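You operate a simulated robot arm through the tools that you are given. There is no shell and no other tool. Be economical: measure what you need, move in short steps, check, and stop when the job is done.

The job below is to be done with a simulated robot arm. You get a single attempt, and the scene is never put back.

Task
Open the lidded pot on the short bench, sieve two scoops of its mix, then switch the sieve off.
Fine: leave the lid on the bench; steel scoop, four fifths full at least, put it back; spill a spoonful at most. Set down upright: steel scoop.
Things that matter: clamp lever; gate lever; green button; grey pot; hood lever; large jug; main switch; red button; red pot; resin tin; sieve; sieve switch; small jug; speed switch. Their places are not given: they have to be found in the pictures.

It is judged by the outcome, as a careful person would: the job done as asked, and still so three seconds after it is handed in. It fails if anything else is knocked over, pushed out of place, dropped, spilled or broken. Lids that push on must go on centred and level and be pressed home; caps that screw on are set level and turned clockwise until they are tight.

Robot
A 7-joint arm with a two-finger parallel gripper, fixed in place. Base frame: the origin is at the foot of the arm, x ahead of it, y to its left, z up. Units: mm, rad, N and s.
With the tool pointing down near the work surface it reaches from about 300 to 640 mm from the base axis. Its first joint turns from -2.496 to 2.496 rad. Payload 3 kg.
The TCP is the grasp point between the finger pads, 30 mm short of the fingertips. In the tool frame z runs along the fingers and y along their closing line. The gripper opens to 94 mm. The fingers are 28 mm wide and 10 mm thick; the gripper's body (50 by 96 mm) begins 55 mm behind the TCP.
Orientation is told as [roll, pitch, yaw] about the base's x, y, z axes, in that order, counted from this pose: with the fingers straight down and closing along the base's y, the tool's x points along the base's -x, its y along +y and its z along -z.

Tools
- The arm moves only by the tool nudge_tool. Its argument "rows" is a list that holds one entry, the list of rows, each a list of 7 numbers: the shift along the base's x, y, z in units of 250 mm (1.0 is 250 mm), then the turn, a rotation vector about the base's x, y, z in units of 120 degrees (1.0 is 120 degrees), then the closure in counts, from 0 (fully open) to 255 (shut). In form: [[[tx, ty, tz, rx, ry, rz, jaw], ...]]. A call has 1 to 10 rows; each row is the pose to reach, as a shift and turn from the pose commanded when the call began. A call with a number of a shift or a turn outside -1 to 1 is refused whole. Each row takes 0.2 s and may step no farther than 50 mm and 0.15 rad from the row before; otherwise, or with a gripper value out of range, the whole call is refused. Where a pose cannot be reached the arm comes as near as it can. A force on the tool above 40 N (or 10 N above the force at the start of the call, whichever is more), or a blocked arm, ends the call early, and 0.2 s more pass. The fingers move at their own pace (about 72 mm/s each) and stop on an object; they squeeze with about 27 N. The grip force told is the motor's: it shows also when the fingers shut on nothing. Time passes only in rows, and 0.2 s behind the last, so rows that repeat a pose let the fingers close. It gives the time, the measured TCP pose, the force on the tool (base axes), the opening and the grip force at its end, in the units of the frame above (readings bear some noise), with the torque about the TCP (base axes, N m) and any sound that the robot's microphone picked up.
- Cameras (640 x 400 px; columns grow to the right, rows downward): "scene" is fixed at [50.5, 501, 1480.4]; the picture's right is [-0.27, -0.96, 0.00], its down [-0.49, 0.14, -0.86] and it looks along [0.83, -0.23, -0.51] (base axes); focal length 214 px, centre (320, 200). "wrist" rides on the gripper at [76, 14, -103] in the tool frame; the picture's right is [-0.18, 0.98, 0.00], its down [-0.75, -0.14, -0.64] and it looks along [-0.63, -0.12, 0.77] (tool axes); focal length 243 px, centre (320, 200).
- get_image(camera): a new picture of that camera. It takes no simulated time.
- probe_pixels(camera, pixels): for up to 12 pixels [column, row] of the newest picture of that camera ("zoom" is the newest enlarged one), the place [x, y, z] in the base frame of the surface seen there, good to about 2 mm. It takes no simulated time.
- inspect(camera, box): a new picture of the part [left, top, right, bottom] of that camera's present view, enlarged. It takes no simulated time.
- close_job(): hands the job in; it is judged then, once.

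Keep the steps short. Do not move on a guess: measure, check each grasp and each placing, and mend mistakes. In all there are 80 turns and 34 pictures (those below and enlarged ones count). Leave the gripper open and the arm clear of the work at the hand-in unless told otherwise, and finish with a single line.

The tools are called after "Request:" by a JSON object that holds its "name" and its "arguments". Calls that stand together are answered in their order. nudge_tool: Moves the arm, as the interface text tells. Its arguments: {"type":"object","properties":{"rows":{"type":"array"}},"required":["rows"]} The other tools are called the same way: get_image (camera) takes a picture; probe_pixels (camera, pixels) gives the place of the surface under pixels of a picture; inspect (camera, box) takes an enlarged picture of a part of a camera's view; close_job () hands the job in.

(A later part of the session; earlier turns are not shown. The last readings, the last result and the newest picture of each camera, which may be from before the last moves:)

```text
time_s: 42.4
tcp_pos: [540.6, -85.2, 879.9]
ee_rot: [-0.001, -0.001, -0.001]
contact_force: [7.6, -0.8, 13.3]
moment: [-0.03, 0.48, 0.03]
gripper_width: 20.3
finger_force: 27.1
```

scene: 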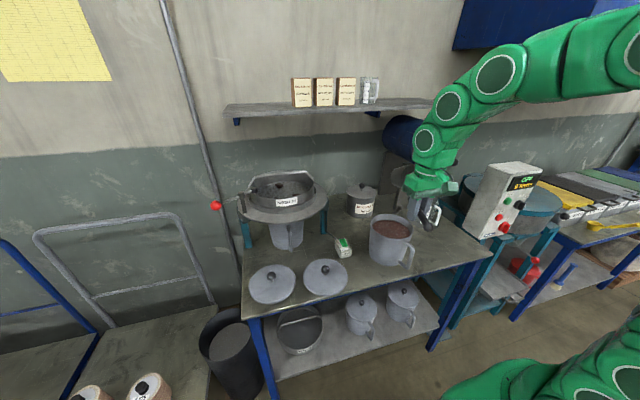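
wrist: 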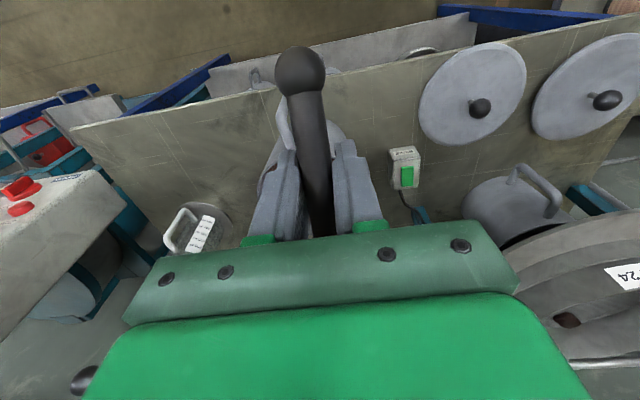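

The knob is pressing and the torque has the right sign. Now I'll pitch the hand forward about the TCP at constant height, so that the handle stays and the grip turns.

Request:
{"name": "nudge_tool", "arguments": {"rows": [[[0, 0, 0, 0, -0.05, 0, 255], [0, 0, 0, 0, -0.1, 0, 255], [0, 0, 0, 0, -0.15, 0, 255]]]}}

Request:
{"name": "nudge_tool", "arguments": {"rows": [[[0, 0, 0, 0, -0.05, 0, 255], [0, 0, 0, 0, -0.1, 0, 255], [0, 0, 0, 0, -0.15, 0, 255]]]}}

```text
time_s: 43.2
tcp_pos: [540.2, -83.7, 879.1]
ee_rot: [0.001, -0.318, 0.001]
contact_force: [-6.6, -0.9, 10.4]
moment: [-0.05, 0.9, 0.03]
gripper_width: 20.8
finger_force: 27.2
```

```text
time_s: 44.0
tcp_pos: [579.6, -94.7, 887.3]
ee_rot: [0.002, -0.63, -0.001]
contact_force: [0.2, 0.1, -2.1]
moment: [0.01, 0.09, 0.02]
gripper_width: 20.8
finger_force: 27.6
out of reach, approached as far as the arm can: row 2, 3
```

The arm drifted forward to x 580 with the pitch at 36°, and contact is lost. I'll press down again here at this pitch.

Request:
{"name": "nudge_tool", "arguments": {"rows": [[[0, 0, -0.016, 0, 0, 0, 255], [0, 0, -0.032, 0, 0, 0, 255], [0, 0, -0.044, 0, 0, 0, 255]]]}}

```text
time_s: 44.8
tcp_pos: [581.2, -94.6, 876.5]
ee_rot: [0.0, -0.622, 0.0]
contact_force: [9.8, -1.9, 18.6]
moment: [-0.13, 0.7, 0.11]
gripper_width: 20.8
finger_force: 27.0
```

It turned again. I'll lift, level the hand and pull back to (515, -84, 985), then pitch back by about 30° and measure.

Request:
{"name": "nudge_tool", "arguments": {"rows": [[[0, 0, 0.1, 0, 0, 0, 255], [-0.05, 0.02, 0.22, 0, 0.06, 0, 255], [-0.12, 0.042, 0.34, 0, 0.12, 0, 255], [-0.2, 0.042, 0.434, 0, 0.18, 0, 255], [-0.264, 0.042, 0.434, 0, 0.24, 0, 255], [-0.264, 0.042, 0.434, 0, 0.297, 0, 255]]]}}

Request:
{"name": "nudge_tool", "arguments": {"rows": [[[0, 0, 0, 0, 0.06, 0, 255], [0, 0, 0, 0, 0.12, 0, 255], [0, 0, 0, 0, 0.18, 0, 255], [0, 0, 0, 0, 0.24, 0, 255]]]}}

Request:
{"name": "inspect", "arguments": {"camera": "scene", "box": [380, 190, 480, 270]}}

```text
time_s: 46.2
tcp_pos: [511.9, -84.8, 987.3]
ee_rot: [0.0, -0.005, 0.0]
contact_force: [0.7, 0.5, -1.0]
moment: [-0.02, 0.11, -0.01]
gripper_width: 20.8
finger_force: 27.1
```

```text
time_s: 47.2
tcp_pos: [514.0, -84.3, 984.8]
ee_rot: [0.0, 0.5, -0.001]
contact_force: [0.2, 0.0, -1.1]
moment: [-0.02, 0.11, 0.02]
gripper_width: 20.7
finger_force: 26.9
```

```text
5.00 times, centred on (430, 230) of scene
```

zoom: 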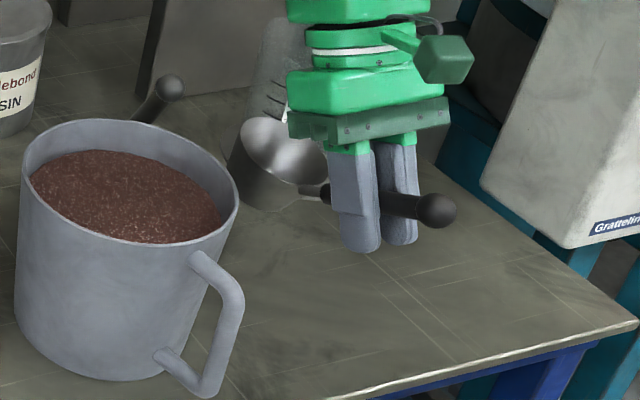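

Request:
{"name": "probe_pixels", "arguments": {"camera": "zoom", "pixels": [[437, 208], [400, 203], [388, 202], [318, 193], [305, 190], [241, 140], [255, 120], [290, 205], [270, 200], [240, 170], [325, 165], [265, 210]]}}

```text
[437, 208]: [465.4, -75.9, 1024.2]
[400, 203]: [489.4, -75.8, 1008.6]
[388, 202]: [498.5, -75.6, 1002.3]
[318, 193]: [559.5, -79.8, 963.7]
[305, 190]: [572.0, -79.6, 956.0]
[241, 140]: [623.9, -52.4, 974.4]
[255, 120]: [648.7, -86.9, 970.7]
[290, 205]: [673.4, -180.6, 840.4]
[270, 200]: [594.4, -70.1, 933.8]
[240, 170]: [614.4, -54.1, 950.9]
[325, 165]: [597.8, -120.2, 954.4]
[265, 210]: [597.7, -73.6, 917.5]
```

The handle is at 32.6°, against about 43.5° when level, so I'll pitch about 12° more. A slight over-pitch is good, as pressing then levels it.

Request:
{"name": "nudge_tool", "arguments": {"rows": [[[0, 0, 0, 0, 0.05, 0, 255], [0, 0, 0, 0, 0.103, 0, 255]]]}}

```text
time_s: 47.8
tcp_pos: [513.4, -85.4, 986.3]
ee_rot: [0.001, 0.715, 0.0]
contact_force: [-0.1, 0.4, -1.8]
moment: [-0.01, 0.12, 0.0]
gripper_width: 20.5
finger_force: 27.4
```

I'll lower toward the bench with TCP x at 522, going slowly at the end.

Request:
{"name": "nudge_tool", "arguments": {"rows": [[[0.02, 0.004, -0.08, 0, 0, 0, 255], [0.036, 0.006, -0.16, 0, 0, 0, 255], [0.036, 0.006, -0.18, 0, 0, 0, 255]]]}}

Request:
{"name": "nudge_tool", "arguments": {"rows": [[[0, 0, -0.012, 0, 0, 0, 255], [0, 0, -0.024, 0, 0, 0, 255]]]}}

```text
time_s: 48.6
tcp_pos: [526.1, -82.0, 941.1]
ee_rot: [-0.001, 0.714, 0.001]
contact_force: [0.3, 0.3, -1.5]
moment: [0.0, 0.08, 0.04]
gripper_width: 20.9
finger_force: 26.8
```

```text
time_s: 49.2
tcp_pos: [523.6, -83.7, 934.5]
ee_rot: [0.0, 0.71, -0.001]
contact_force: [0.4, -0.3, -1.5]
moment: [0.05, 0.1, -0.02]
gripper_width: 20.6
finger_force: 27.1
```

Request:
{"name": "nudge_tool", "arguments": {"rows": [[[0, 0, -0.01, 0, 0, 0, 255], [0, 0, -0.02, 0, 0, 0, 255]]]}}

Request:
{"name": "nudge_tool", "arguments": {"rows": [[[0, 0, -0.006, 0, 0, 0, 255], [0, 0, -0.012, 0, 0, 0, 255]]]}}

```text
time_s: 49.8
tcp_pos: [522.3, -83.6, 930.8]
ee_rot: [0.0, 0.712, 0.0]
contact_force: [-4.7, 1.7, 13.1]
moment: [-0.16, -0.8, 0.08]
gripper_width: 20.7
finger_force: 27.2
```

```text
time_s: 50.4
tcp_pos: [524.6, -82.7, 925.9]
ee_rot: [0.0, 0.712, 0.001]
contact_force: [-5.8, 1.3, 14.3]
moment: [-0.28, -0.71, -0.07]
gripper_width: 20.6
finger_force: 26.5
```

The contact arm is about 90 mm, slightly ahead of the cup centre, so the cup is near flat at the same TCP height as the original. I'll ease off 1 mm and open, then look.

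Request:
{"name": "nudge_tool", "arguments": {"rows": [[[0, 0, 0.005, 0, 0, 0, 255], [0, 0, 0.005, 0, 0, 0, 200], [0, 0, 0.005, 0, 0, 0, 150], [0, 0, 0.005, 0, 0, 0, 110], [0, 0, 0.005, 0, 0, 0, 110]]]}}

Request:
{"name": "nudge_tool", "arguments": {"rows": [[[0.04, 0, 0.05, 0, 0, 0, 110], [0.1, 0, 0.12, 0, 0, 0, 110], [0.18, 0, 0.22, 0, 0, 0, 110], [0.2, 0, 0.4, 0, -0.06, 0, 110], [0.1, 0, 0.5, 0, -0.12, 0, 110], [0.0, 0, 0.55, 0, -0.18, 0, 110], [-0.08, 0, 0.55, 0, -0.24, 0, 110], [-0.1, 0, 0.55, 0, -0.3, 0, 110], [-0.1, 0, 0.55, 0, -0.341, 0, 110]]]}}

Request:
{"name": "get_image", "arguments": {"camera": "wrist"}}

```text
time_s: 51.6
tcp_pos: [523.3, -83.9, 927.4]
ee_rot: [0.0, 0.712, 0.0]
contact_force: [0.0, 0.1, -0.4]
moment: [-0.02, 0.0, 0.02]
gripper_width: 53.3
finger_force: 0.0
```

```text
time_s: 53.6
tcp_pos: [499.2, -83.2, 1066.3]
ee_rot: [0.002, -0.002, 0.001]
contact_force: [-0.2, -1.4, 0.5]
moment: [0.0, -0.02, 0.04]
gripper_width: 53.4
finger_force: 0.2
```

```text
4 pictures are left
```

wrist: 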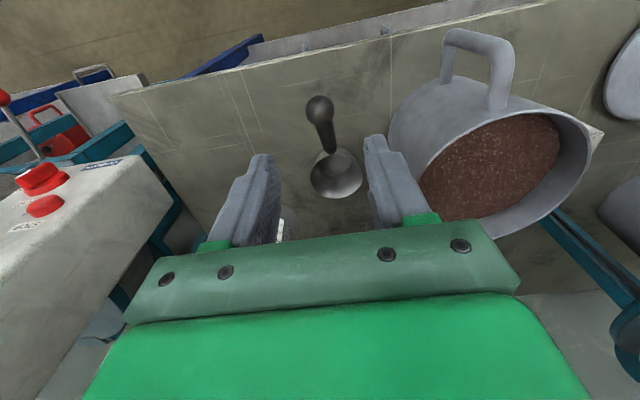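

The scoop stands upright at home again. I'll measure it and the pot exactly on this picture.

Request:
{"name": "probe_pixels", "arguments": {"camera": "wrist", "pixels": [[320, 108], [325, 130], [330, 148], [312, 178], [362, 175], [337, 198], [336, 172], [510, 115], [590, 125], [490, 165], [425, 170], [480, 45]]}}

Request:
{"name": "probe_pixels", "arguments": {"camera": "wrist", "pixels": [[420, 190], [423, 200], [588, 160], [592, 140], [550, 205], [520, 228], [545, 113], [470, 122], [440, 75], [500, 130], [460, 210], [560, 130]]}}

```text
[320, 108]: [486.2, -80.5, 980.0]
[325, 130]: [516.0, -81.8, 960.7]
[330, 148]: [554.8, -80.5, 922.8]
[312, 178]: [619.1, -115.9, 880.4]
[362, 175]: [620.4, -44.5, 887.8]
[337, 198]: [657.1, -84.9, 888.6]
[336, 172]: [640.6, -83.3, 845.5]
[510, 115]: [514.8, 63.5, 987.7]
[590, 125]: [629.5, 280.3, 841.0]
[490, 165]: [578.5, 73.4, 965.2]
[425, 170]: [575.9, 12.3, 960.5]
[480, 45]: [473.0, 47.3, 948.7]
```

```text
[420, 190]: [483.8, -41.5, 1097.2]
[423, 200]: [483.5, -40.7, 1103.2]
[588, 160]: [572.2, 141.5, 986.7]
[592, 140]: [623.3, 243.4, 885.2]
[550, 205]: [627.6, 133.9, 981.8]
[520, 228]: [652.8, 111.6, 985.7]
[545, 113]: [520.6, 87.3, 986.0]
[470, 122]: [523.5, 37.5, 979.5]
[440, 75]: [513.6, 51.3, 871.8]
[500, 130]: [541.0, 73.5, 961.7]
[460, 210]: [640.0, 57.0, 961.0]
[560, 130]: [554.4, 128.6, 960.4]
```

The cup centre is now (621, -82), rim 888, handle at 44°. The pot is still centred at about (594, 65), rim 986, mix 961. I'll grasp nearer the knob, at (508, -81, 954), so the fingers stay above the pot rim when dipping.

Request:
{"name": "nudge_tool", "arguments": {"rows": [[[0.036, 0.006, -0.12, 0, 0, 0, 110], [0.036, 0.006, -0.28, 0, 0, 0, 110], [0.036, 0.006, -0.4, 0, 0, 0, 110], [0.036, 0.006, -0.449, 0, 0, 0, 110], [0.036, 0.006, -0.449, 0, 0, 0, 255], [0.036, 0.006, -0.449, 0, 0, 0, 255], [0.036, 0.006, -0.449, 0, 0, 0, 255]]]}}

Request:
{"name": "nudge_tool", "arguments": {"rows": [[[0, 0, 0.04, 0, 0, 0, 255], [0, 0, 0.16, 0, 0, 0, 255], [0, 0, 0.32, 0, 0, 0, 255], [0, 0, 0.5, 0, 0, 0, 255], [0, 0, 0.6, 0, 0, 0, 255]]]}}

```text
time_s: 55.2
tcp_pos: [509.3, -79.5, 953.8]
ee_rot: [0.001, -0.001, -0.001]
contact_force: [0.5, 0.7, 0.4]
moment: [0.03, 0.04, -0.02]
gripper_width: 25.5
finger_force: 26.8
```

```text
time_s: 56.4
tcp_pos: [506.0, -82.2, 1104.3]
ee_rot: [0.0, -0.002, -0.001]
contact_force: [-1.2, -0.4, -0.9]
moment: [-0.01, 0.12, 0.01]
gripper_width: 25.6
finger_force: 27.2
```

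The width of 25.5 mm says I'm pinching the edge of the ball. I'll set it straight back down and regrip on the plain handle at about (531, 932).

Request:
{"name": "nudge_tool", "arguments": {"rows": [[[0, 0, -0.15, 0, 0, 0, 255], [0, 0, -0.33, 0, 0, 0, 255], [0, 0, -0.5, 0, 0, 0, 255], [0, 0, -0.58, 0, 0, 0, 255], [0, 0, -0.598, 0, 0, 0, 255], [0, 0, -0.6, 0, 0, 0, 110], [0, 0, -0.6, 0, 0, 0, 110]]]}}

Request:
{"name": "nudge_tool", "arguments": {"rows": [[[0.04, 0, -0.04, 0, 0, 0, 110], [0.088, 0, -0.088, 0, 0, 0, 110], [0.088, 0, -0.088, 0, 0, 0, 255], [0.088, 0, -0.088, 0, 0, 0, 255], [0.088, 0, -0.088, 0, 0, 0, 255]]]}}

```text
time_s: 58.0
tcp_pos: [507.5, -80.8, 953.9]
ee_rot: [-0.001, -0.003, 0.0]
contact_force: [0.3, -0.2, 0.5]
moment: [0.0, 0.03, 0.05]
gripper_width: 53.2
finger_force: 0.2
```

```text
time_s: 59.2
tcp_pos: [529.3, -82.8, 930.1]
ee_rot: [-0.001, -0.003, 0.0]
contact_force: [-0.3, 0.6, 0.3]
moment: [-0.05, 0.08, -0.01]
gripper_width: 20.2
finger_force: 27.2
```

A solid handle grip at 20.2 mm. The return pose is now TCP (511, -84, 931), for cup centre (602, -84). I'll lift and move to (470, 65, 1130).

Request:
{"name": "nudge_tool", "arguments": {"rows": [[[0, 0, 0.08, 0, 0, 0, 255], [0, 0, 0.24, 0, 0, 0, 255], [0, 0, 0.42, 0, 0, 0, 255], [0, 0, 0.6, 0, 0, 0, 255], [0, 0.04, 0.76, 0, 0, 0, 255], [-0.08, 0.18, 0.8, 0, 0, 0, 255], [-0.16, 0.34, 0.8, 0, 0, 0, 255], [-0.22, 0.5, 0.8, 0, 0, 0, 255], [-0.24, 0.588, 0.8, 0, 0, 0, 255]]]}}

Request:
{"name": "nudge_tool", "arguments": {"rows": [[[0, 0, 0, 0, 0.05, 0, 255], [0, 0, 0, 0, 0.1, 0, 255], [0, 0, 0, 0, 0.15, 0, 255], [0, 0, 0, 0, 0.2, 0, 255], [0, 0, 0, 0, 0.25, 0, 255]]]}}

```text
time_s: 61.2
tcp_pos: [469.7, 66.1, 1132.0]
ee_rot: [0.0, -0.001, -0.001]
contact_force: [-0.5, 0.2, -1.3]
moment: [-0.01, 0.1, -0.04]
gripper_width: 20.3
finger_force: 27.0
```

```text
time_s: 62.4
tcp_pos: [468.8, 65.5, 1131.2]
ee_rot: [0.001, 0.523, 0.0]
contact_force: [-0.2, 0.8, -0.6]
moment: [0.0, 0.07, 0.02]
gripper_width: 20.4
finger_force: 26.7
```

A 30° tilt works here. I'll advance over the pot opening in small steps, checking reach.

Request:
{"name": "nudge_tool", "arguments": {"rows": [[[0.06, 0, 0.06, 0, 0, 0, 255], [0.12, 0, 0.06, 0, 0, 0, 255]]]}}

Request:
{"name": "nudge_tool", "arguments": {"rows": [[[0.06, 0, 0, 0, 0, 0, 255]]]}}

Request:
{"name": "nudge_tool", "arguments": {"rows": [[[0.06, 0, 0, 0, 0, 0, 255]]]}}

```text
time_s: 63.0
tcp_pos: [499.6, 66.8, 1146.6]
ee_rot: [-0.001, 0.52, 0.001]
contact_force: [0.9, 0.1, -2.0]
moment: [0.0, 0.02, 0.0]
gripper_width: 20.8
finger_force: 27.1
```

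```text
time_s: 63.4
tcp_pos: [513.5, 66.1, 1147.8]
ee_rot: [0.0, 0.522, -0.001]
contact_force: [-0.2, 0.7, -2.1]
moment: [0.02, 0.03, 0.01]
gripper_width: 20.4
finger_force: 26.9
```

```text
time_s: 63.8
tcp_pos: [529.7, 66.2, 1146.8]
ee_rot: [-0.001, 0.52, 0.001]
contact_force: [-0.8, -0.3, -0.5]
moment: [-0.02, 0.07, -0.02]
gripper_width: 20.4
finger_force: 27.1
```

In reach. M, the mouth centre, is at about x 587. I'll descend into the mix, first to z 1060, and read the force.

Request:
{"name": "nudge_tool", "arguments": {"rows": [[[0, 0, -0.12, 0, 0, 0, 255], [0, 0, -0.24, 0, 0, 0, 255], [0.01, 0, -0.3, 0, 0, 0, 255], [0.02, 0, -0.348, 0, 0, 0, 255]]]}}

Request:
{"name": "nudge_tool", "arguments": {"rows": [[[0.02, 0, -0.06, 0, 0, 0, 255], [0.04, 0, -0.12, 0, 0, 0, 255]]]}}

```text
time_s: 64.8
tcp_pos: [534.1, 64.8, 1058.6]
ee_rot: [-0.002, 0.52, 0.0]
contact_force: [-0.1, 0.4, -1.6]
moment: [0.01, 0.0, 0.04]
gripper_width: 20.3
finger_force: 26.9
```

```text
time_s: 65.4
tcp_pos: [543.5, 65.0, 1028.8]
ee_rot: [0.001, 0.52, 0.0]
contact_force: [0.4, 0.1, -1.2]
moment: [0.01, 0.07, 0.0]
gripper_width: 20.4
finger_force: 26.9
```

The mix gives no resistance. I'll go a little deeper, sweep forward, then level the scoop while rising out.

Request:
{"name": "nudge_tool", "arguments": {"rows": [[[0.032, 0, -0.032, 0, 0, 0, 255], [0.06, 0, -0.036, 0, 0, 0, 255], [0.026, 0, -0.036, 0, -0.067, 0, 255], [0.0, 0, -0.032, 0, -0.125, 0, 255], [-0.03, 0, -0.036, 0, -0.183, 0, 255], [-0.058, 0, 0.0, 0, -0.25, 0, 255], [-0.058, 0, 0.06, 0, -0.25, 0, 255], [-0.058, 0, 0.16, 0, -0.25, 0, 255], [-0.058, 0, 0.28, 0, -0.25, 0, 255]]]}}

Request:
{"name": "inspect", "arguments": {"camera": "scene", "box": [350, 170, 450, 270]}}

```text
time_s: 67.4
tcp_pos: [529.4, 66.2, 1098.6]
ee_rot: [0.0, -0.006, 0.0]
contact_force: [-0.6, 0.5, -2.8]
moment: [-0.04, 0.2, 0.01]
gripper_width: 20.4
finger_force: 26.7
```

```text
4.00 times, centred on (400, 220) of scene
```

zoom: 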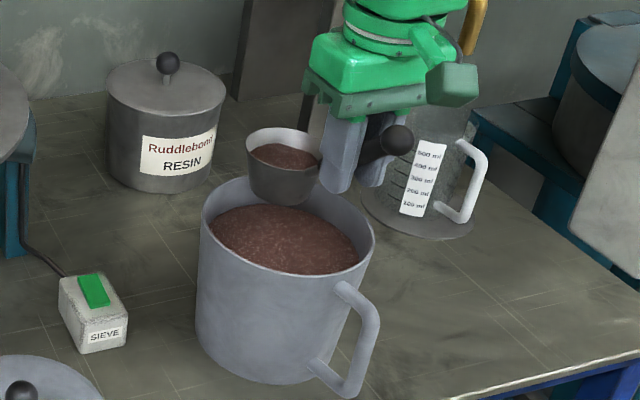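

The scoop carries mix. I'll probe the mix level in the cup against its rim.

Request:
{"name": "probe_pixels", "arguments": {"camera": "zoom", "pixels": [[285, 155], [270, 152], [300, 160], [280, 165], [250, 140], [280, 130], [318, 150], [265, 175], [285, 201], [260, 165], [395, 137], [360, 155]]}}

```text
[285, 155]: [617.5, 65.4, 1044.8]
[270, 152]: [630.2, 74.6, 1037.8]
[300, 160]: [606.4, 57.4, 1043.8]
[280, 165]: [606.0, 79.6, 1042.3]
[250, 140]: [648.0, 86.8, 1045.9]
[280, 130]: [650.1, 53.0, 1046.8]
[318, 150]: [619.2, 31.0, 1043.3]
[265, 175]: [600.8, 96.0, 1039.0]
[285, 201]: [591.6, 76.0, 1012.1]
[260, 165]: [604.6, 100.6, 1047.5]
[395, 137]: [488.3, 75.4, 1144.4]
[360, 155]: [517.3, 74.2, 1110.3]
```

Against the true rim (TCP − 43 ≈ 1056, floor 1014), the fill is only about two thirds, so I'll dip again. This time I'll plunge nearly level at a 12° tilt, hold, and level out while still below the surface.

Request:
{"name": "nudge_tool", "arguments": {"rows": [[[0.035, -0.004, 0, 0, 0.05, 0, 255], [0.07, -0.004, 0, 0, 0.1, 0, 255], [0.07, -0.004, -0.1, 0, 0.1, 0, 255], [0.07, -0.004, -0.2, 0, 0.1, 0, 255], [0.07, -0.004, -0.3, 0, 0.1, 0, 255], [0.07, -0.004, -0.366, 0, 0.1, 0, 255], [0.07, -0.004, -0.366, 0, 0.1, 0, 255]]]}}

```text
time_s: 69.0
tcp_pos: [546.0, 66.1, 1007.1]
ee_rot: [0.0, 0.207, 0.001]
contact_force: [0.3, 1.6, -2.3]
moment: [0.0, 0.14, 0.03]
gripper_width: 20.5
finger_force: 27.1
```

Dipped without touching. Now I'll level below the surface and rise gently.

Request:
{"name": "nudge_tool", "arguments": {"rows": [[[-0.016, 0, -0.012, 0, -0.05, 0, 255], [-0.028, 0, -0.02, 0, -0.083, 0, 255], [-0.028, 0, -0.02, 0, -0.083, 0, 255], [-0.03, 0, 0.01, 0, -0.095, 0, 255], [-0.03, 0, 0.05, 0, -0.1, 0, 255], [-0.03, 0, 0.1, 0, -0.1, 0, 255], [-0.03, 0, 0.2, 0, -0.1, 0, 255], [-0.03, 0, 0.36, 0, -0.1, 0, 255]]]}}

```text
time_s: 70.8
tcp_pos: [540.6, 66.9, 1098.7]
ee_rot: [-0.001, -0.002, 0.0]
contact_force: [-0.7, 0.0, -3.4]
moment: [0.01, 0.22, 0.01]
gripper_width: 20.3
finger_force: 26.7
```

Net weight went up to about 2 N from 1.45 N, a fuller scoop. I'll raise and carry it gently toward the sieve, reading the weight again.

Request:
{"name": "nudge_tool", "arguments": {"rows": [[[0, 0, 0.06, 0, 0, 0, 255], [0, 0.02, 0.18, 0, 0, 0, 255], [0, 0.06, 0.32, 0, 0, 0, 255], [0.02, 0.14, 0.44, 0, 0, 0, 255], [0.06, 0.27, 0.52, 0, 0, 0, 255], [0.1, 0.42, 0.54, 0, 0, 0, 255], [0.14, 0.58, 0.54, 0, 0, 0, 255], [0.18, 0.72, 0.54, 0, 0, 0, 255], [0.2, 0.8, 0.54, 0, 0, 0, 255], [0.2, 0.82, 0.54, 0, 0, 0, 255]]]}}

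Request:
{"name": "nudge_tool", "arguments": {"rows": [[[0, 0, 0, 0, 0, 0, 255]]]}}

Request:
{"name": "inspect", "arguments": {"camera": "scene", "box": [230, 120, 410, 280]}}

```text
time_s: 73.0
tcp_pos: [588.6, 271.2, 1231.7]
ee_rot: [0.0, -0.001, -0.001]
contact_force: [-0.9, 0.2, -2.6]
moment: [0.0, 0.24, 0.02]
gripper_width: 20.4
finger_force: 27.1
```

```text
time_s: 73.4
tcp_pos: [589.2, 270.5, 1232.0]
ee_rot: [0.001, -0.001, -0.001]
contact_force: [1.3, -0.5, -2.6]
moment: [0.02, 0.21, -0.02]
gripper_width: 20.5
finger_force: 27.2
```

```text
2.50 times, centred on (320, 200) of scene
```

zoom: 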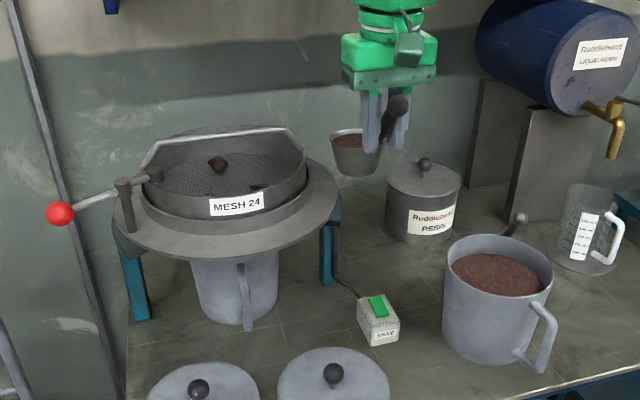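

I'll probe the fill and the sieve bowl geometry on this picture.

Request:
{"name": "probe_pixels", "arguments": {"camera": "zoom", "pixels": [[348, 142], [340, 140], [355, 145], [350, 150], [333, 140], [350, 131], [345, 152], [357, 172], [360, 143], [345, 137], [480, 265], [500, 285]]}}

Request:
{"name": "probe_pixels", "arguments": {"camera": "zoom", "pixels": [[150, 190], [200, 215], [270, 205], [304, 170], [295, 145], [220, 130], [145, 175], [156, 173], [124, 190], [230, 180], [180, 175], [262, 165]]}}

```text
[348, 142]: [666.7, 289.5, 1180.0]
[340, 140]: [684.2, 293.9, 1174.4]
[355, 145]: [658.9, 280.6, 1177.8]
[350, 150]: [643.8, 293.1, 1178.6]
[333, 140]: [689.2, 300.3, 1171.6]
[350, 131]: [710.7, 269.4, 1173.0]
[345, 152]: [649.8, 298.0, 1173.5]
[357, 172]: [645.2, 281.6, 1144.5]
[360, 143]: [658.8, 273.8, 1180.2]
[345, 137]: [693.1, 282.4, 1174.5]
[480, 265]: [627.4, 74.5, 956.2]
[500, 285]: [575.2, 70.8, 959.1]
```

```text
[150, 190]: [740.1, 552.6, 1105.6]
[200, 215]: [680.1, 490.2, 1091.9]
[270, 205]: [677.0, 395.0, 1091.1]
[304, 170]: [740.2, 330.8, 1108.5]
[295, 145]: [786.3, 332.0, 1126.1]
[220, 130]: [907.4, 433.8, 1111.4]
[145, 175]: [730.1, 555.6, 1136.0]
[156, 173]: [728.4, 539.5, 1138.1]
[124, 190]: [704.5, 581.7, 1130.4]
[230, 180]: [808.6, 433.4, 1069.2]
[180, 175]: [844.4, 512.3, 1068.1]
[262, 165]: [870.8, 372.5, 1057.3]
```

I'll check the pot's mix level drop at more points for a volume estimate.

Request:
{"name": "probe_pixels", "arguments": {"camera": "zoom", "pixels": [[470, 260], [490, 260], [510, 262], [530, 270], [480, 275], [500, 275], [520, 280], [490, 288], [515, 290], [465, 268], [540, 280], [500, 268]]}}

Request:
{"name": "probe_pixels", "arguments": {"camera": "zoom", "pixels": [[342, 135], [338, 137], [336, 133], [355, 138], [358, 150], [340, 147], [335, 144], [365, 150], [352, 134], [345, 145], [350, 154], [341, 165]]}}

```text
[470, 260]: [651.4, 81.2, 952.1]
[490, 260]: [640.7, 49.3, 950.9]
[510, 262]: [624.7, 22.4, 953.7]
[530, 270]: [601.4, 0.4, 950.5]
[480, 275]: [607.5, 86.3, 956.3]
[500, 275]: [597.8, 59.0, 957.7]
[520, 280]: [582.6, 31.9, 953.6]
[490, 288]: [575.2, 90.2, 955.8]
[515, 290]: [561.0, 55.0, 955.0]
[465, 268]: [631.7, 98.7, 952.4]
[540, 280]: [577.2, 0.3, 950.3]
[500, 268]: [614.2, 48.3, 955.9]
```

```text
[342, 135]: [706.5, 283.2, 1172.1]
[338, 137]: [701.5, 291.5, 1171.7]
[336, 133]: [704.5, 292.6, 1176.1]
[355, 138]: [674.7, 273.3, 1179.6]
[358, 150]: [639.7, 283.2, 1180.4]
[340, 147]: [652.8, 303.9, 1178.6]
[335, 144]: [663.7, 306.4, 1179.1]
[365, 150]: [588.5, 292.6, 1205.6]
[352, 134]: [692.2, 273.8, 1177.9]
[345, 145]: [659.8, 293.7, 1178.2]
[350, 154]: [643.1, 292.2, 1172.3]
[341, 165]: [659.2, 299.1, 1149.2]
```

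The pot's level fell about 7.5 mm, roughly 120 ml, and the mix in the cup is domed to rim height, so it's about 87% full or more. Next I'll carry the cup over the sieve bowl (centre about (790, 441), radius 118) to TCP (673, 390, 1240), in two checks.

Request:
{"name": "nudge_tool", "arguments": {"rows": [[[0.04, 0.06, 0.03, 0, 0, 0, 255], [0.1, 0.16, 0.032, 0, 0, 0, 255], [0.17, 0.26, 0.032, 0, 0, 0, 255], [0.22, 0.34, 0.032, 0, 0, 0, 255]]]}}

Request:
{"name": "nudge_tool", "arguments": {"rows": [[[0.05, 0.06, 0, 0, 0, 0, 255], [0.1, 0.12, 0, 0, 0, 0, 255]]]}}

```text
time_s: 74.4
tcp_pos: [637.7, 345.8, 1239.2]
ee_rot: [0.0, -0.001, 0.001]
contact_force: [-0.6, 0.0, -3.6]
moment: [-0.03, 0.24, 0.03]
gripper_width: 20.3
finger_force: 27.1
out of reach, approached as far as the arm can: row 4
```

```text
time_s: 75.0
tcp_pos: [652.0, 361.5, 1223.9]
ee_rot: [-0.002, -0.003, 0.0]
contact_force: [0.5, -1.2, -3.7]
moment: [0.03, 0.31, -0.03]
gripper_width: 20.4
finger_force: 27.2
out of reach, approached as far as the arm can: row 1, 2
```

The vertical reach ends here, but the cup at about (739, 361) is already over the bowl. Rolling the hand brings the wrist back toward the base, so I'll roll in steps while moving +y.

Request:
{"name": "nudge_tool", "arguments": {"rows": [[[0, 0, 0.01, 0.06, 0, 0, 255], [0, 0.02, 0.02, 0.12, 0, 0, 255]]]}}

Request:
{"name": "nudge_tool", "arguments": {"rows": [[[0.01, 0.05, 0, 0.065, 0, 0, 255], [0.02, 0.1, 0, 0.13, 0, 0, 255]]]}}

```text
time_s: 75.6
tcp_pos: [651.7, 366.5, 1228.5]
ee_rot: [0.25, -0.003, 0.0]
contact_force: [-0.1, -0.6, -3.4]
moment: [-0.05, 0.2, -0.04]
gripper_width: 20.6
finger_force: 26.6
```

```text
time_s: 76.2
tcp_pos: [657.9, 391.0, 1229.8]
ee_rot: [0.527, -0.001, -0.001]
contact_force: [0.1, 0.1, -3.2]
moment: [-0.1, 0.22, 0.0]
gripper_width: 20.4
finger_force: 27.4
```

It works. I'll continue the roll to pour, moving slightly forward and lower.

Request:
{"name": "nudge_tool", "arguments": {"rows": [[[0.02, 0.02, -0.02, 0.07, 0, 0, 255], [0.04, 0.03, -0.04, 0.14, 0, 0, 255], [0.05, 0.03, -0.07, 0.21, 0, 0, 255], [0.05, 0.03, -0.1, 0.28, 0, 0, 255], [0.05, 0.03, -0.1, 0.35, 0, 0, 255], [0.05, 0.03, -0.1, 0.42, 0, 0, 255]]]}}

Request:
{"name": "nudge_tool", "arguments": {"rows": [[[0, 0, 0, 0.07, 0, 0, 255], [0, 0, 0, 0.14, 0, 0, 255], [0, 0, 0, 0.21, 0, 0, 255]]]}}

```text
time_s: 77.6
tcp_pos: [669.9, 398.0, 1204.7]
ee_rot: [1.403, -0.002, -0.002]
contact_force: [-0.1, -0.4, -2.0]
moment: [-0.12, 0.11, 0.0]
gripper_width: 20.3
finger_force: 27.0
```

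```text
time_s: 78.4
tcp_pos: [669.5, 396.8, 1203.7]
ee_rot: [1.846, 0.001, -0.002]
contact_force: [0.5, -1.2, -1.2]
moment: [-0.1, 0.1, -0.02]
gripper_width: 20.3
finger_force: 26.7
```

Request:
{"name": "nudge_tool", "arguments": {"rows": [[[0, 0, 0, 0.07, 0, 0, 255], [0, 0, 0, 0.14, 0, 0, 255], [0, 0, 0, 0.2, 0, 0, 255], [0, 0, 0, 0.2, 0, 0, 255], [0, 0, 0, 0.2, 0, 0, 255], [0, 0, 0, 0.2, 0, 0, 255]]]}}

```text
time_s: 79.8
tcp_pos: [669.6, 397.3, 1204.6]
ee_rot: [2.26, 0.001, -0.001]
contact_force: [-1.7, -3.3, 9.0]
moment: [-0.61, -0.01, -0.09]
gripper_width: 20.4
finger_force: 27.3
```

There's contact at 130°, likely the hand against the sieve's ring. The scoop was already empty at 106°. I'll roll back right away.

Request:
{"name": "nudge_tool", "arguments": {"rows": [[[0, 0, 0.02, -0.05, 0, 0, 255], [0, 0, 0.04, -0.12, 0, 0, 255], [0, 0, 0.06, -0.19, 0, 0, 255], [0, 0, 0.08, -0.26, 0, 0, 255], [0, 0, 0.1, -0.33, 0, 0, 255], [0, 0, 0.1, -0.4, 0, 0, 255], [0, 0, 0.1, -0.47, 0, 0, 255], [0, 0, 0.1, -0.54, 0, 0, 255]]]}}

Request:
{"name": "probe_pixels", "arguments": {"camera": "scene", "pixels": [[283, 205]]}}

```text
time_s: 81.6
tcp_pos: [669.8, 396.7, 1229.7]
ee_rot: [1.127, 0.001, -0.002]
contact_force: [0.2, 0.3, -1.7]
moment: [-0.07, 0.09, -0.02]
gripper_width: 20.2
finger_force: 26.7
```

```text
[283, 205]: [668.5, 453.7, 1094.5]
```

Free again. I'll level the scoop and return toward the pot.

Request:
{"name": "nudge_tool", "arguments": {"rows": [[[0, 0, 0, -0.067, 0, 0, 255], [0, -0.02, 0, -0.134, 0, 0, 255], [-0.03, -0.06, 0, -0.2, 0, 0, 255], [-0.08, -0.12, 0.01, -0.27, 0, 0, 255], [-0.13, -0.2, 0.01, -0.335, 0, 0, 255], [-0.19, -0.3, 0.01, -0.4, 0, 0, 255], [-0.25, -0.4, 0.01, -0.47, 0, 0, 255], [-0.32, -0.5, 0.01, -0.538, 0, 0, 255]]]}}

Request:
{"name": "nudge_tool", "arguments": {"rows": [[[-0.03, -0.16, 0, 0, 0, 0, 255], [-0.06, -0.34, 0, 0, 0, 0, 255], [-0.09, -0.52, -0.06, 0, 0, 0, 255], [-0.12, -0.68, -0.18, 0, 0, 0, 255], [-0.14, -0.78, -0.3, 0, 0, 0, 255], [-0.16, -0.82, -0.42, 0, 0, 0, 255], [-0.17, -0.82, -0.5, 0, 0, 0, 255]]]}}

```text
time_s: 83.4
tcp_pos: [589.2, 272.3, 1230.9]
ee_rot: [0.003, -0.001, 0.0]
contact_force: [0.1, 0.4, -0.5]
moment: [0.02, 0.1, -0.01]
gripper_width: 20.5
finger_force: 27.3
```

```text
refused: row 4 steps farther than a row can; nothing moved
```

One row was a bit too long; I'll use smaller ones.

Request:
{"name": "nudge_tool", "arguments": {"rows": [[[-0.03, -0.16, 0, 0, 0, 0, 255], [-0.06, -0.33, 0, 0, 0, 0, 255], [-0.09, -0.5, -0.04, 0, 0, 0, 255], [-0.12, -0.65, -0.12, 0, 0, 0, 255], [-0.14, -0.76, -0.24, 0, 0, 0, 255], [-0.16, -0.82, -0.38, 0, 0, 0, 255], [-0.168, -0.824, -0.53, 0, 0, 0, 255]]]}}

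Request:
{"name": "nudge_tool", "arguments": {"rows": [[[0, 0, 0, 0, 0.05, 0, 255], [0, 0, 0, 0, 0.1, 0, 255], [0, 0, 0, 0, 0.1, 0, 255]]]}}

```text
time_s: 85.0
tcp_pos: [548.4, 68.7, 1095.8]
ee_rot: [0.004, -0.003, -0.001]
contact_force: [0.1, 0.5, -1.3]
moment: [0.01, 0.09, -0.04]
gripper_width: 20.5
finger_force: 27.0
```

```text
time_s: 85.8
tcp_pos: [548.7, 66.6, 1098.5]
ee_rot: [0.004, 0.209, 0.001]
contact_force: [0.8, 0.4, -1.2]
moment: [-0.02, 0.07, 0.0]
gripper_width: 20.4
finger_force: 26.8
```

Now the second scoop: the same near-level dip, about 4 mm deeper since the mix fell to about 953.

Request:
{"name": "nudge_tool", "arguments": {"rows": [[[0, -0.004, -0.1, 0, 0, 0, 255], [0, -0.004, -0.2, 0, 0, 0, 255], [0, -0.004, -0.3, 0, 0, 0, 255], [0, -0.004, -0.36, 0, 0, 0, 255], [0, -0.004, -0.384, 0, 0, 0, 255], [0, -0.004, -0.384, 0, 0, 0, 255]]]}}

Request:
{"name": "nudge_tool", "arguments": {"rows": [[[-0.014, 0, -0.016, 0, -0.045, 0, 255], [-0.026, 0, -0.026, 0, -0.08, 0, 255], [-0.026, 0, -0.026, 0, -0.083, 0, 255], [-0.026, 0, 0.0, 0, -0.09, 0, 255], [-0.028, 0, 0.05, 0, -0.1, 0, 255], [-0.028, 0, 0.12, 0, -0.1, 0, 255], [-0.028, 0, 0.22, 0, -0.1, 0, 255], [-0.028, 0, 0.38, 0, -0.1, 0, 255]]]}}

Request:
{"name": "nudge_tool", "arguments": {"rows": [[[0, 0, 0, 0, 0, 0, 255]]]}}

```text
time_s: 87.2
tcp_pos: [547.8, 65.0, 1003.8]
ee_rot: [0.004, 0.208, -0.001]
contact_force: [-1.0, -0.2, -1.2]
moment: [-0.01, 0.12, -0.01]
gripper_width: 20.1
finger_force: 27.1
```

```text
time_s: 89.0
tcp_pos: [541.6, 65.2, 1098.7]
ee_rot: [0.004, -0.002, 0.0]
contact_force: [0.3, -0.3, -3.1]
moment: [0.0, 0.15, 0.0]
gripper_width: 20.5
finger_force: 27.7
```

```text
time_s: 89.4
tcp_pos: [540.8, 63.9, 1099.3]
ee_rot: [0.004, 0.0, 0.0]
contact_force: [0.2, -0.2, -1.9]
moment: [0.02, 0.16, 0.0]
gripper_width: 20.4
finger_force: 27.1
```

The weight reading is ambiguous. I'll use one picture to verify the fill and also see the sieve.

Request:
{"name": "inspect", "arguments": {"camera": "scene", "box": [235, 150, 435, 275]}}

```text
3.20 times, centred on (335, 212) of scene
```

zoom: 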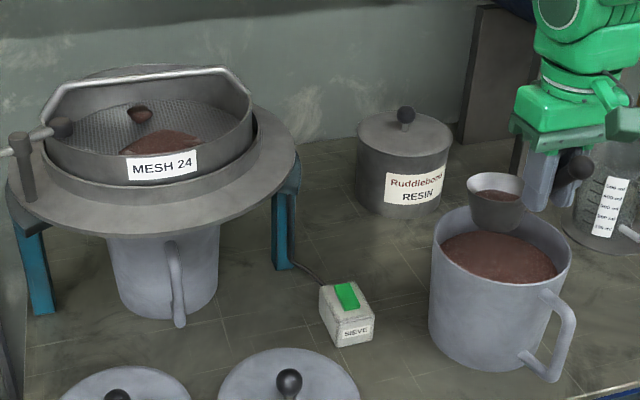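

Request:
{"name": "probe_pixels", "arguments": {"camera": "zoom", "pixels": [[497, 196], [485, 196], [508, 198], [495, 203], [470, 186], [495, 176], [480, 202], [500, 190], [490, 233], [515, 205], [475, 192], [490, 185]]}}

Request:
{"name": "probe_pixels", "arguments": {"camera": "zoom", "pixels": [[450, 245], [480, 245], [520, 245], [540, 260], [470, 260], [500, 260], [520, 275], [490, 275], [450, 255], [160, 140], [135, 150], [185, 145]]}}

```text
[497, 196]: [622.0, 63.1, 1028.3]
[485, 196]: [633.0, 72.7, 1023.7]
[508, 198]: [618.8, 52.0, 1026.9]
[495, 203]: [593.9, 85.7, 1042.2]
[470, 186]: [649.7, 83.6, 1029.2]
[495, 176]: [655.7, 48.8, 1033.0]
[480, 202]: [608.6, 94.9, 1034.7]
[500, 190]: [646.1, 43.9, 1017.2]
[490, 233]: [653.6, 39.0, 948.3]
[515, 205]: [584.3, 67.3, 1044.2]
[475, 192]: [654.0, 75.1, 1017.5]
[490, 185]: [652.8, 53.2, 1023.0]
```

```text
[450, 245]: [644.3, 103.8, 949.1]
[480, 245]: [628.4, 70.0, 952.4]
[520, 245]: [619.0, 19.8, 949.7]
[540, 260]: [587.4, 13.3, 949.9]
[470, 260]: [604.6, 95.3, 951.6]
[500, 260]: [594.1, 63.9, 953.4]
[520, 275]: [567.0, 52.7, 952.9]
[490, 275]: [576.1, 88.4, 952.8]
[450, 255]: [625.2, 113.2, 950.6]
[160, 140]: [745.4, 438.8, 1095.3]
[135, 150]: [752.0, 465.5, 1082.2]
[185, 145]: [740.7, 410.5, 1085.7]
```

The scoop sagged about 12° in the grip (front rim 1044, far rim 1031), and this plunge filled only part. The first dip, which swept forward with the mouth leading, filled well. So I'll repeat that sweep, allowing for the 12° sag: hand 22° for the dip, hand −12° for level.

Request:
{"name": "nudge_tool", "arguments": {"rows": [[[-0.008, 0, 0.06, 0, 0.05, 0, 255], [-0.016, 0, 0.12, 0, 0.1, 0, 255], [-0.024, 0, 0.19, 0, 0.15, 0, 255], [-0.028, 0, 0.19, 0, 0.183, 0, 255], [-0.028, 0, 0.03, 0, 0.183, 0, 255], [-0.028, 0, -0.13, 0, 0.183, 0, 255], [-0.028, 0, -0.26, 0, 0.183, 0, 255], [-0.02, 0, -0.334, 0, 0.183, 0, 255]]]}}

Request:
{"name": "nudge_tool", "arguments": {"rows": [[[0.04, 0, 0, 0, 0, 0, 255], [0.08, 0, 0, 0, 0, 0, 255], [0.12, 0, 0, 0, 0, 0, 255], [0.092, 0, -0.012, 0, -0.067, 0, 255], [0.064, 0, -0.006, 0, -0.125, 0, 255], [0.04, 0, -0.01, 0, -0.183, 0, 255], [0.008, 0, -0.006, 0, -0.25, 0, 255], [-0.012, 0, 0.05, 0, -0.283, 0, 255], [-0.012, 0, 0.15, 0, -0.283, 0, 255], [-0.012, 0, 0.32, 0, -0.283, 0, 255]]]}}

Request:
{"name": "nudge_tool", "arguments": {"rows": [[[0, 0, 0, 0, 0, 0, 255]]]}}

Request:
{"name": "nudge_tool", "arguments": {"rows": [[[0, 0, 0, 0, 0, 0, 255]]]}}

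```text
time_s: 91.2
tcp_pos: [534.0, 62.3, 1015.4]
ee_rot: [0.005, 0.383, -0.002]
contact_force: [-0.2, -0.5, -2.4]
moment: [0.01, 0.11, -0.01]
gripper_width: 20.6
finger_force: 27.6
```

```text
time_s: 93.4
tcp_pos: [533.3, 64.1, 1093.1]
ee_rot: [0.003, -0.211, 0.0]
contact_force: [1.0, -0.5, -3.7]
moment: [-0.03, 0.25, -0.03]
gripper_width: 20.4
finger_force: 27.4
```

```text
time_s: 93.8
tcp_pos: [534.0, 65.3, 1092.9]
ee_rot: [0.004, -0.212, 0.0]
contact_force: [0.0, 0.3, -3.7]
moment: [-0.03, 0.24, 0.0]
gripper_width: 20.4
finger_force: 27.2
```

```text
time_s: 94.2
tcp_pos: [532.1, 65.7, 1092.6]
ee_rot: [0.004, -0.211, 0.001]
contact_force: [-0.5, -0.6, -3.5]
moment: [0.02, 0.25, 0.02]
gripper_width: 20.6
finger_force: 26.1
```

The net weight is now about 2.3 N and the moment 0.25, steady and above the first scoop's, so it's full. I'll carry it, level at hand −12°, to the sieve gently.

Request:
{"name": "nudge_tool", "arguments": {"rows": [[[0, 0, 0.06, 0, 0, 0, 255], [0, 0.02, 0.18, 0, 0, 0, 255], [0.01, 0.06, 0.32, 0, 0, 0, 255], [0.03, 0.14, 0.46, 0, 0, 0, 255], [0.08, 0.27, 0.55, 0, 0, 0, 255], [0.12, 0.42, 0.57, 0, 0, 0, 255], [0.17, 0.58, 0.57, 0, 0, 0, 255], [0.21, 0.72, 0.57, 0, 0, 0, 255], [0.23, 0.8, 0.57, 0, 0, 0, 255], [0.23, 0.82, 0.57, 0, 0, 0, 255]]]}}

Request:
{"name": "nudge_tool", "arguments": {"rows": [[[0.04, 0.06, 0, 0, 0, 0, 255], [0.1, 0.16, 0, 0, 0, 0, 255], [0.17, 0.26, 0, 0, 0, 0, 255], [0.22, 0.33, 0, 0, 0, 0, 255]]]}}

```text
time_s: 96.4
tcp_pos: [589.9, 270.8, 1238.7]
ee_rot: [0.006, -0.21, 0.0]
contact_force: [0.1, -0.6, -3.8]
moment: [0.03, 0.23, -0.02]
gripper_width: 20.6
finger_force: 27.2
```

```text
time_s: 97.4
tcp_pos: [643.9, 352.8, 1238.3]
ee_rot: [0.002, -0.208, 0.0]
contact_force: [-0.2, 0.0, -3.1]
moment: [-0.04, 0.26, 0.01]
gripper_width: 20.1
finger_force: 26.4
```

Level and full still. I'll advance to y of about 385 and begin the roll once over the bowl.

Request:
{"name": "nudge_tool", "arguments": {"rows": [[[0.03, 0.05, 0, 0, 0, 0, 255], [0.06, 0.1, 0, 0, 0, 0, 255], [0.08, 0.13, 0, 0, 0, 0, 255]]]}}

Request:
{"name": "nudge_tool", "arguments": {"rows": [[[0, 0, 0, 0.06, 0, 0, 255], [0, 0.01, 0, 0.12, 0, 0, 255], [0.01, 0.03, 0, 0.18, 0, 0, 255], [0.02, 0.04, 0, 0.25, 0, 0, 255]]]}}

```text
time_s: 98.2
tcp_pos: [666.8, 384.8, 1238.2]
ee_rot: [0.004, -0.213, -0.002]
contact_force: [0.5, -0.1, -3.1]
moment: [0.01, 0.29, -0.01]
gripper_width: 20.5
finger_force: 26.9
```

```text
time_s: 99.2
tcp_pos: [670.8, 397.0, 1237.3]
ee_rot: [0.538, -0.182, -0.107]
contact_force: [0.1, -0.1, -4.2]
moment: [-0.11, 0.25, 0.03]
gripper_width: 20.6
finger_force: 27.5
```

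Continuing the pour up to about 115°, kept a little higher than last time.

Request:
{"name": "nudge_tool", "arguments": {"rows": [[[0, 0.01, -0.02, 0.07, 0, 0, 255], [0, 0.02, -0.04, 0.14, 0, 0, 255], [0, 0.02, -0.06, 0.21, 0, 0, 255], [0, 0.02, -0.08, 0.28, 0, 0, 255], [0, 0.02, -0.08, 0.35, 0, 0, 255], [0, 0.02, -0.08, 0.42, 0, 0, 255], [0, 0.02, -0.08, 0.49, 0, 0, 255]]]}}

Request:
{"name": "nudge_tool", "arguments": {"rows": [[[0, 0, 0.02, 0.07, 0, 0, 255], [0, 0, 0.04, 0.14, 0, 0, 255], [0, 0, 0.06, 0.21, 0, 0, 255], [0, 0, 0.06, 0.21, 0, 0, 255], [0, 0, 0.06, 0.21, 0, 0, 255], [0, 0, 0.06, 0.21, 0, 0, 255]]]}}

```text
time_s: 100.8
tcp_pos: [670.1, 401.1, 1217.2]
ee_rot: [1.554, -0.005, -0.212]
contact_force: [0.0, 0.2, -0.8]
moment: [-0.09, 0.12, -0.02]
gripper_width: 20.4
finger_force: 26.7
```

```text
time_s: 102.2
tcp_pos: [669.8, 400.5, 1231.8]
ee_rot: [1.986, 0.086, -0.195]
contact_force: [0.3, 0.0, -1.8]
moment: [-0.08, 0.09, -0.03]
gripper_width: 20.4
finger_force: 26.5
```

The scoop is empty with no contact. I'll roll back level and return.

Request:
{"name": "nudge_tool", "arguments": {"rows": [[[0, 0, 0, -0.07, 0, 0, 255], [0, 0, 0, -0.14, 0, 0, 255], [0, 0, 0, -0.21, 0, 0, 255], [0, 0, 0, -0.28, 0, 0, 255], [0, 0, 0, -0.35, 0, 0, 255], [0, 0, 0, -0.42, 0, 0, 255], [0, 0, 0.01, -0.49, 0, 0, 255], [0, 0, 0.02, -0.56, 0, 0, 255], [0, -0.02, 0.02, -0.63, 0, 0, 255], [-0.02, -0.04, 0.02, -0.7, 0, 0, 255]]]}}

Request:
{"name": "nudge_tool", "arguments": {"rows": [[[-0.04, -0.08, 0, -0.065, 0, 0, 255], [-0.1, -0.18, 0, -0.13, 0, 0, 255], [-0.18, -0.3, 0, -0.19, 0, 0, 255], [-0.28, -0.42, 0, -0.25, 0, 0, 255], [-0.38, -0.56, 0, -0.25, 0, 0, 255], [-0.48, -0.7, 0, -0.25, 0, 0, 255], [-0.54, -0.86, 0, -0.25, 0, 0, 255], [-0.56, -1.0, 0, -0.25, 0, 0, 255]]]}}

```text
time_s: 104.4
tcp_pos: [666.2, 389.8, 1236.7]
ee_rot: [0.534, -0.183, -0.108]
contact_force: [0.1, -0.3, -0.9]
moment: [-0.05, 0.11, -0.01]
gripper_width: 20.1
finger_force: 27.2
```

```text
time_s: 106.2
tcp_pos: [524.7, 140.3, 1236.6]
ee_rot: [0.004, -0.211, 0.0]
contact_force: [-0.2, -0.9, -1.8]
moment: [0.02, 0.1, -0.03]
gripper_width: 20.3
finger_force: 27.3
```

Now I'll take the scoop home: to (511, -84), then down. At hand −12° the cup is level.

Request:
{"name": "nudge_tool", "arguments": {"rows": [[[0, -0.16, 0, 0, 0, 0, 255], [-0.01, -0.33, 0, 0, 0, 0, 255], [-0.02, -0.5, 0, 0, 0, 0, 255], [-0.03, -0.67, 0, 0, 0, 0, 255], [-0.045, -0.82, 0, 0, 0, 0, 255], [-0.053, -0.897, -0.06, 0, 0, 0, 255], [-0.053, -0.897, -0.22, 0, 0, 0, 255], [-0.053, -0.897, -0.4, 0, 0, 0, 255], [-0.053, -0.897, -0.58, 0, 0, 0, 255], [-0.053, -0.897, -0.7, 0, 0, 0, 255]]]}}

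Request:
{"name": "nudge_tool", "arguments": {"rows": [[[0, 0, -0.15, 0, 0, 0, 255], [0, 0, -0.3, 0, 0, 0, 255], [0, 0, -0.42, 0, 0, 0, 255], [0, 0, -0.48, 0, 0, 0, 255]]]}}

```text
time_s: 108.4
tcp_pos: [508.4, -84.9, 1060.6]
ee_rot: [0.004, -0.212, 0.0]
contact_force: [0.2, -0.9, -0.8]
moment: [0.03, 0.09, -0.02]
gripper_width: 20.3
finger_force: 27.5
```

```text
time_s: 109.4
tcp_pos: [511.1, -84.3, 941.0]
ee_rot: [0.002, -0.21, 0.0]
contact_force: [-0.7, 0.5, -1.6]
moment: [0.01, 0.11, -0.01]
gripper_width: 20.5
finger_force: 26.7
```

Near the bench, I'll lower in 2 mm steps until I feel contact.

Request:
{"name": "nudge_tool", "arguments": {"rows": [[[0, 0, -0.012, 0, 0, 0, 255], [0, 0, -0.024, 0, 0, 0, 255]]]}}

Request:
{"name": "nudge_tool", "arguments": {"rows": [[[0, 0, -0.008, 0, 0, 0, 255], [0, 0, -0.014, 0, 0, 0, 255]]]}}

```text
time_s: 110.0
tcp_pos: [511.7, -84.0, 936.6]
ee_rot: [0.002, -0.213, 0.001]
contact_force: [-4.5, 0.2, 9.0]
moment: [-0.07, -0.51, 0.0]
gripper_width: 20.4
finger_force: 27.1
```

```text
time_s: 110.6
tcp_pos: [510.6, -84.0, 932.2]
ee_rot: [0.003, -0.214, 0.0]
contact_force: [-7.8, 0.7, 16.4]
moment: [-0.04, -0.47, -0.01]
gripper_width: 20.4
finger_force: 27.0
```

The contact moved from the front edge to the cup's middle, at the expected height, so it sits flat. I'll ease off, open and withdraw upward.

Request:
{"name": "nudge_tool", "arguments": {"rows": [[[0, 0, 0.004, 0, 0, 0, 255], [0, 0, 0.004, 0, 0, 0, 200], [0, 0, 0.004, 0, 0, 0, 150], [0, 0, 0.004, 0, 0, 0, 90], [0, 0, 0.004, 0, 0, 0, 90], [0, 0, 0.1, 0, 0, 0, 90], [0, 0, 0.25, 0, 0, 0, 90], [0, 0, 0.42, 0, 0, 0, 90], [0, 0, 0.6, 0, 0.05, 0, 90], [0, 0, 0.78, 0, 0.1, 0, 90]]]}}

```text
time_s: 112.8
tcp_pos: [511.9, -85.9, 1127.9]
ee_rot: [0.004, -0.003, 0.002]
contact_force: [0.2, 0.7, -0.1]
moment: [0.01, -0.01, -0.04]
gripper_width: 60.7
finger_force: 0.0
```

The scoop is released at home. Next comes the sieve switch: the rocker's far end (x about 661, y 232, z 898) is raised and its near end is low. I'll go there with closed fingers, pitched forward 30°, to press the far end.

Request:
{"name": "nudge_tool", "arguments": {"rows": [[[0.03, 0.15, 0, 0, 0, 0, 255], [0.08, 0.32, 0, 0, 0, 0, 255], [0.14, 0.49, 0, 0, 0, 0, 255], [0.2, 0.66, 0, 0, 0, 0, 255], [0.26, 0.83, 0, 0, 0, 0, 255], [0.3, 1.0, 0, 0, 0, 0, 255]]]}}

Request:
{"name": "nudge_tool", "arguments": {"rows": [[[0.04, 0.1, 0, 0, -0.06, 0, 255], [0.1, 0.2, -0.06, 0, -0.12, 0, 255], [0.18, 0.27, -0.16, 0, -0.18, 0, 255], [0.25, 0.272, -0.3, 0, -0.25, 0, 255], [0.28, 0.272, -0.46, 0, -0.25, 0, 255]]]}}

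```text
time_s: 114.2
tcp_pos: [588.0, 168.5, 1130.3]
ee_rot: [0.005, -0.005, -0.003]
contact_force: [0.6, -0.5, 0.3]
moment: [0.01, -0.01, -0.01]
gripper_width: 0.1
finger_force: 26.8
```

```text
time_s: 115.4
tcp_pos: [656.0, 233.5, 1013.3]
ee_rot: [0.004, -0.526, 0.0]
contact_force: [-0.8, -0.4, 1.1]
moment: [0.0, -0.02, 0.0]
gripper_width: 0.3
finger_force: 26.7
```

In reach. I'll lower to just above the rocker, then press in 2–3 mm steps.

Request:
{"name": "nudge_tool", "arguments": {"rows": [[[0.004, -0.004, -0.14, 0, 0, 0, 255], [0.004, -0.004, -0.26, 0, 0, 0, 255], [0.004, -0.004, -0.3, 0, 0, 0, 255]]]}}

Request:
{"name": "nudge_tool", "arguments": {"rows": [[[0, 0, -0.012, 0, 0, 0, 255], [0, 0, -0.024, 0, 0, 0, 255], [0, 0, -0.034, 0, 0, 0, 255]]]}}

```text
time_s: 116.2
tcp_pos: [657.4, 233.1, 934.6]
ee_rot: [0.003, -0.525, -0.001]
contact_force: [1.1, -0.3, -0.3]
moment: [0.01, 0.01, -0.05]
gripper_width: 0.0
finger_force: 27.0
```

```text
time_s: 117.0
tcp_pos: [658.5, 233.5, 928.8]
ee_rot: [0.002, -0.526, 0.001]
contact_force: [1.0, 0.3, 0.5]
moment: [0.01, 0.0, 0.04]
gripper_width: 0.0
finger_force: 27.2
5 turns are left
```

Five turns are left, so I'll be compact. I'll press the far end further and lift, then listen.

Request:
{"name": "nudge_tool", "arguments": {"rows": [[[0, 0, -0.01, 0, 0, 0, 255], [0, 0, -0.02, 0, 0, 0, 255], [0, 0, -0.03, 0, 0, 0, 255], [0, 0, -0.036, 0, 0, 0, 255]]]}}

Request:
{"name": "nudge_tool", "arguments": {"rows": [[[0, 0, 0.06, 0, 0, 0, 255], [0, 0, 0.1, 0, 0, 0, 255], [0, 0, 0.1, 0, 0, 0, 255]]]}}

```text
time_s: 117.8
tcp_pos: [659.7, 234.1, 926.4]
ee_rot: [0.005, -0.532, -0.001]
contact_force: [-2.5, 0.2, 10.0]
moment: [-0.01, 0.04, 0.01]
gripper_width: 0.0
finger_force: 26.4
stopped in row 4: the force on the tool passed its limit at 45 N (the readings are from after the stop); the commanded pose is now the measured one
```

```text
time_s: 118.6
tcp_pos: [660.7, 234.4, 950.9]
ee_rot: [0.005, -0.531, 0.0]
contact_force: [0.4, 0.2, 0.0]
moment: [0.01, -0.03, 0.03]
gripper_width: 0.0
finger_force: 27.1
4 turns are left
```

Pressed to the stop, but no sound yet. I'll move aside, listen for 2 s, then take the last picture of switch and sieve and probe the rocker's tilt.

Request:
{"name": "nudge_tool", "arguments": {"rows": [[[0, 0, 0.1, 0, 0, 0, 255], [0, -0.1, 0.2, 0, 0, 0, 255], [0, -0.25, 0.28, 0, 0, 0, 255], [0, -0.4, 0.3, 0, 0, 0, 255], [0, -0.4, 0.3, 0, 0, 0, 255], [0, -0.4, 0.3, 0, 0, 0, 255], [0, -0.4, 0.3, 0, 0, 0, 255], [0, -0.4, 0.3, 0, 0, 0, 255], [0, -0.4, 0.3, 0, 0, 0, 255], [0, -0.4, 0.3, 0, 0, 0, 255]]]}}

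Request:
{"name": "inspect", "arguments": {"camera": "scene", "box": [235, 150, 375, 265]}}

Request:
{"name": "probe_pixels", "arguments": {"camera": "zoom", "pixels": [[446, 305], [448, 309], [450, 313], [452, 317], [453, 321], [455, 325], [457, 328], [459, 331], [445, 310], [456, 320], [190, 145], [160, 150]]}}

```text
time_s: 120.8
tcp_pos: [661.0, 134.7, 1027.0]
ee_rot: [0.006, -0.531, 0.001]
contact_force: [-0.9, -0.2, -0.4]
moment: [0.01, 0.02, -0.04]
gripper_width: 0.1
finger_force: 26.4
```

```text
3.48 times, centred on (305, 208) of scene
```

zoom: 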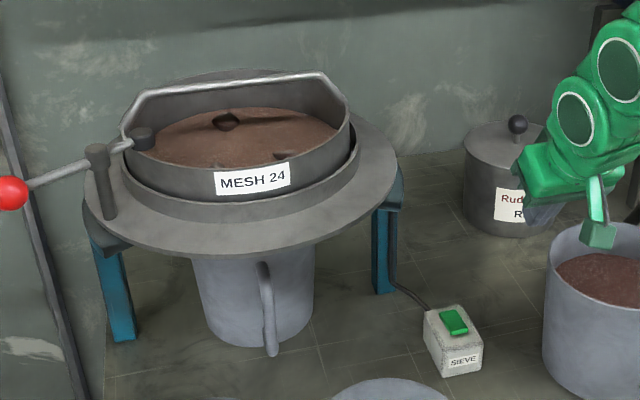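

```text
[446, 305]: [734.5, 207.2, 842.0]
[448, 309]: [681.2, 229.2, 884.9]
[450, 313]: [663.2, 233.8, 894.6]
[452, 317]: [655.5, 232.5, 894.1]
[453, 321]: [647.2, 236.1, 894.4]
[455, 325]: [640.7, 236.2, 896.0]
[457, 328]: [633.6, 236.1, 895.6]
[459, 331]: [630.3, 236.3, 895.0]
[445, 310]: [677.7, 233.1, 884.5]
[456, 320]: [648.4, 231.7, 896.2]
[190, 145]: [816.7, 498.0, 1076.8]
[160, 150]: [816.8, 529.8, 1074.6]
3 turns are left
```

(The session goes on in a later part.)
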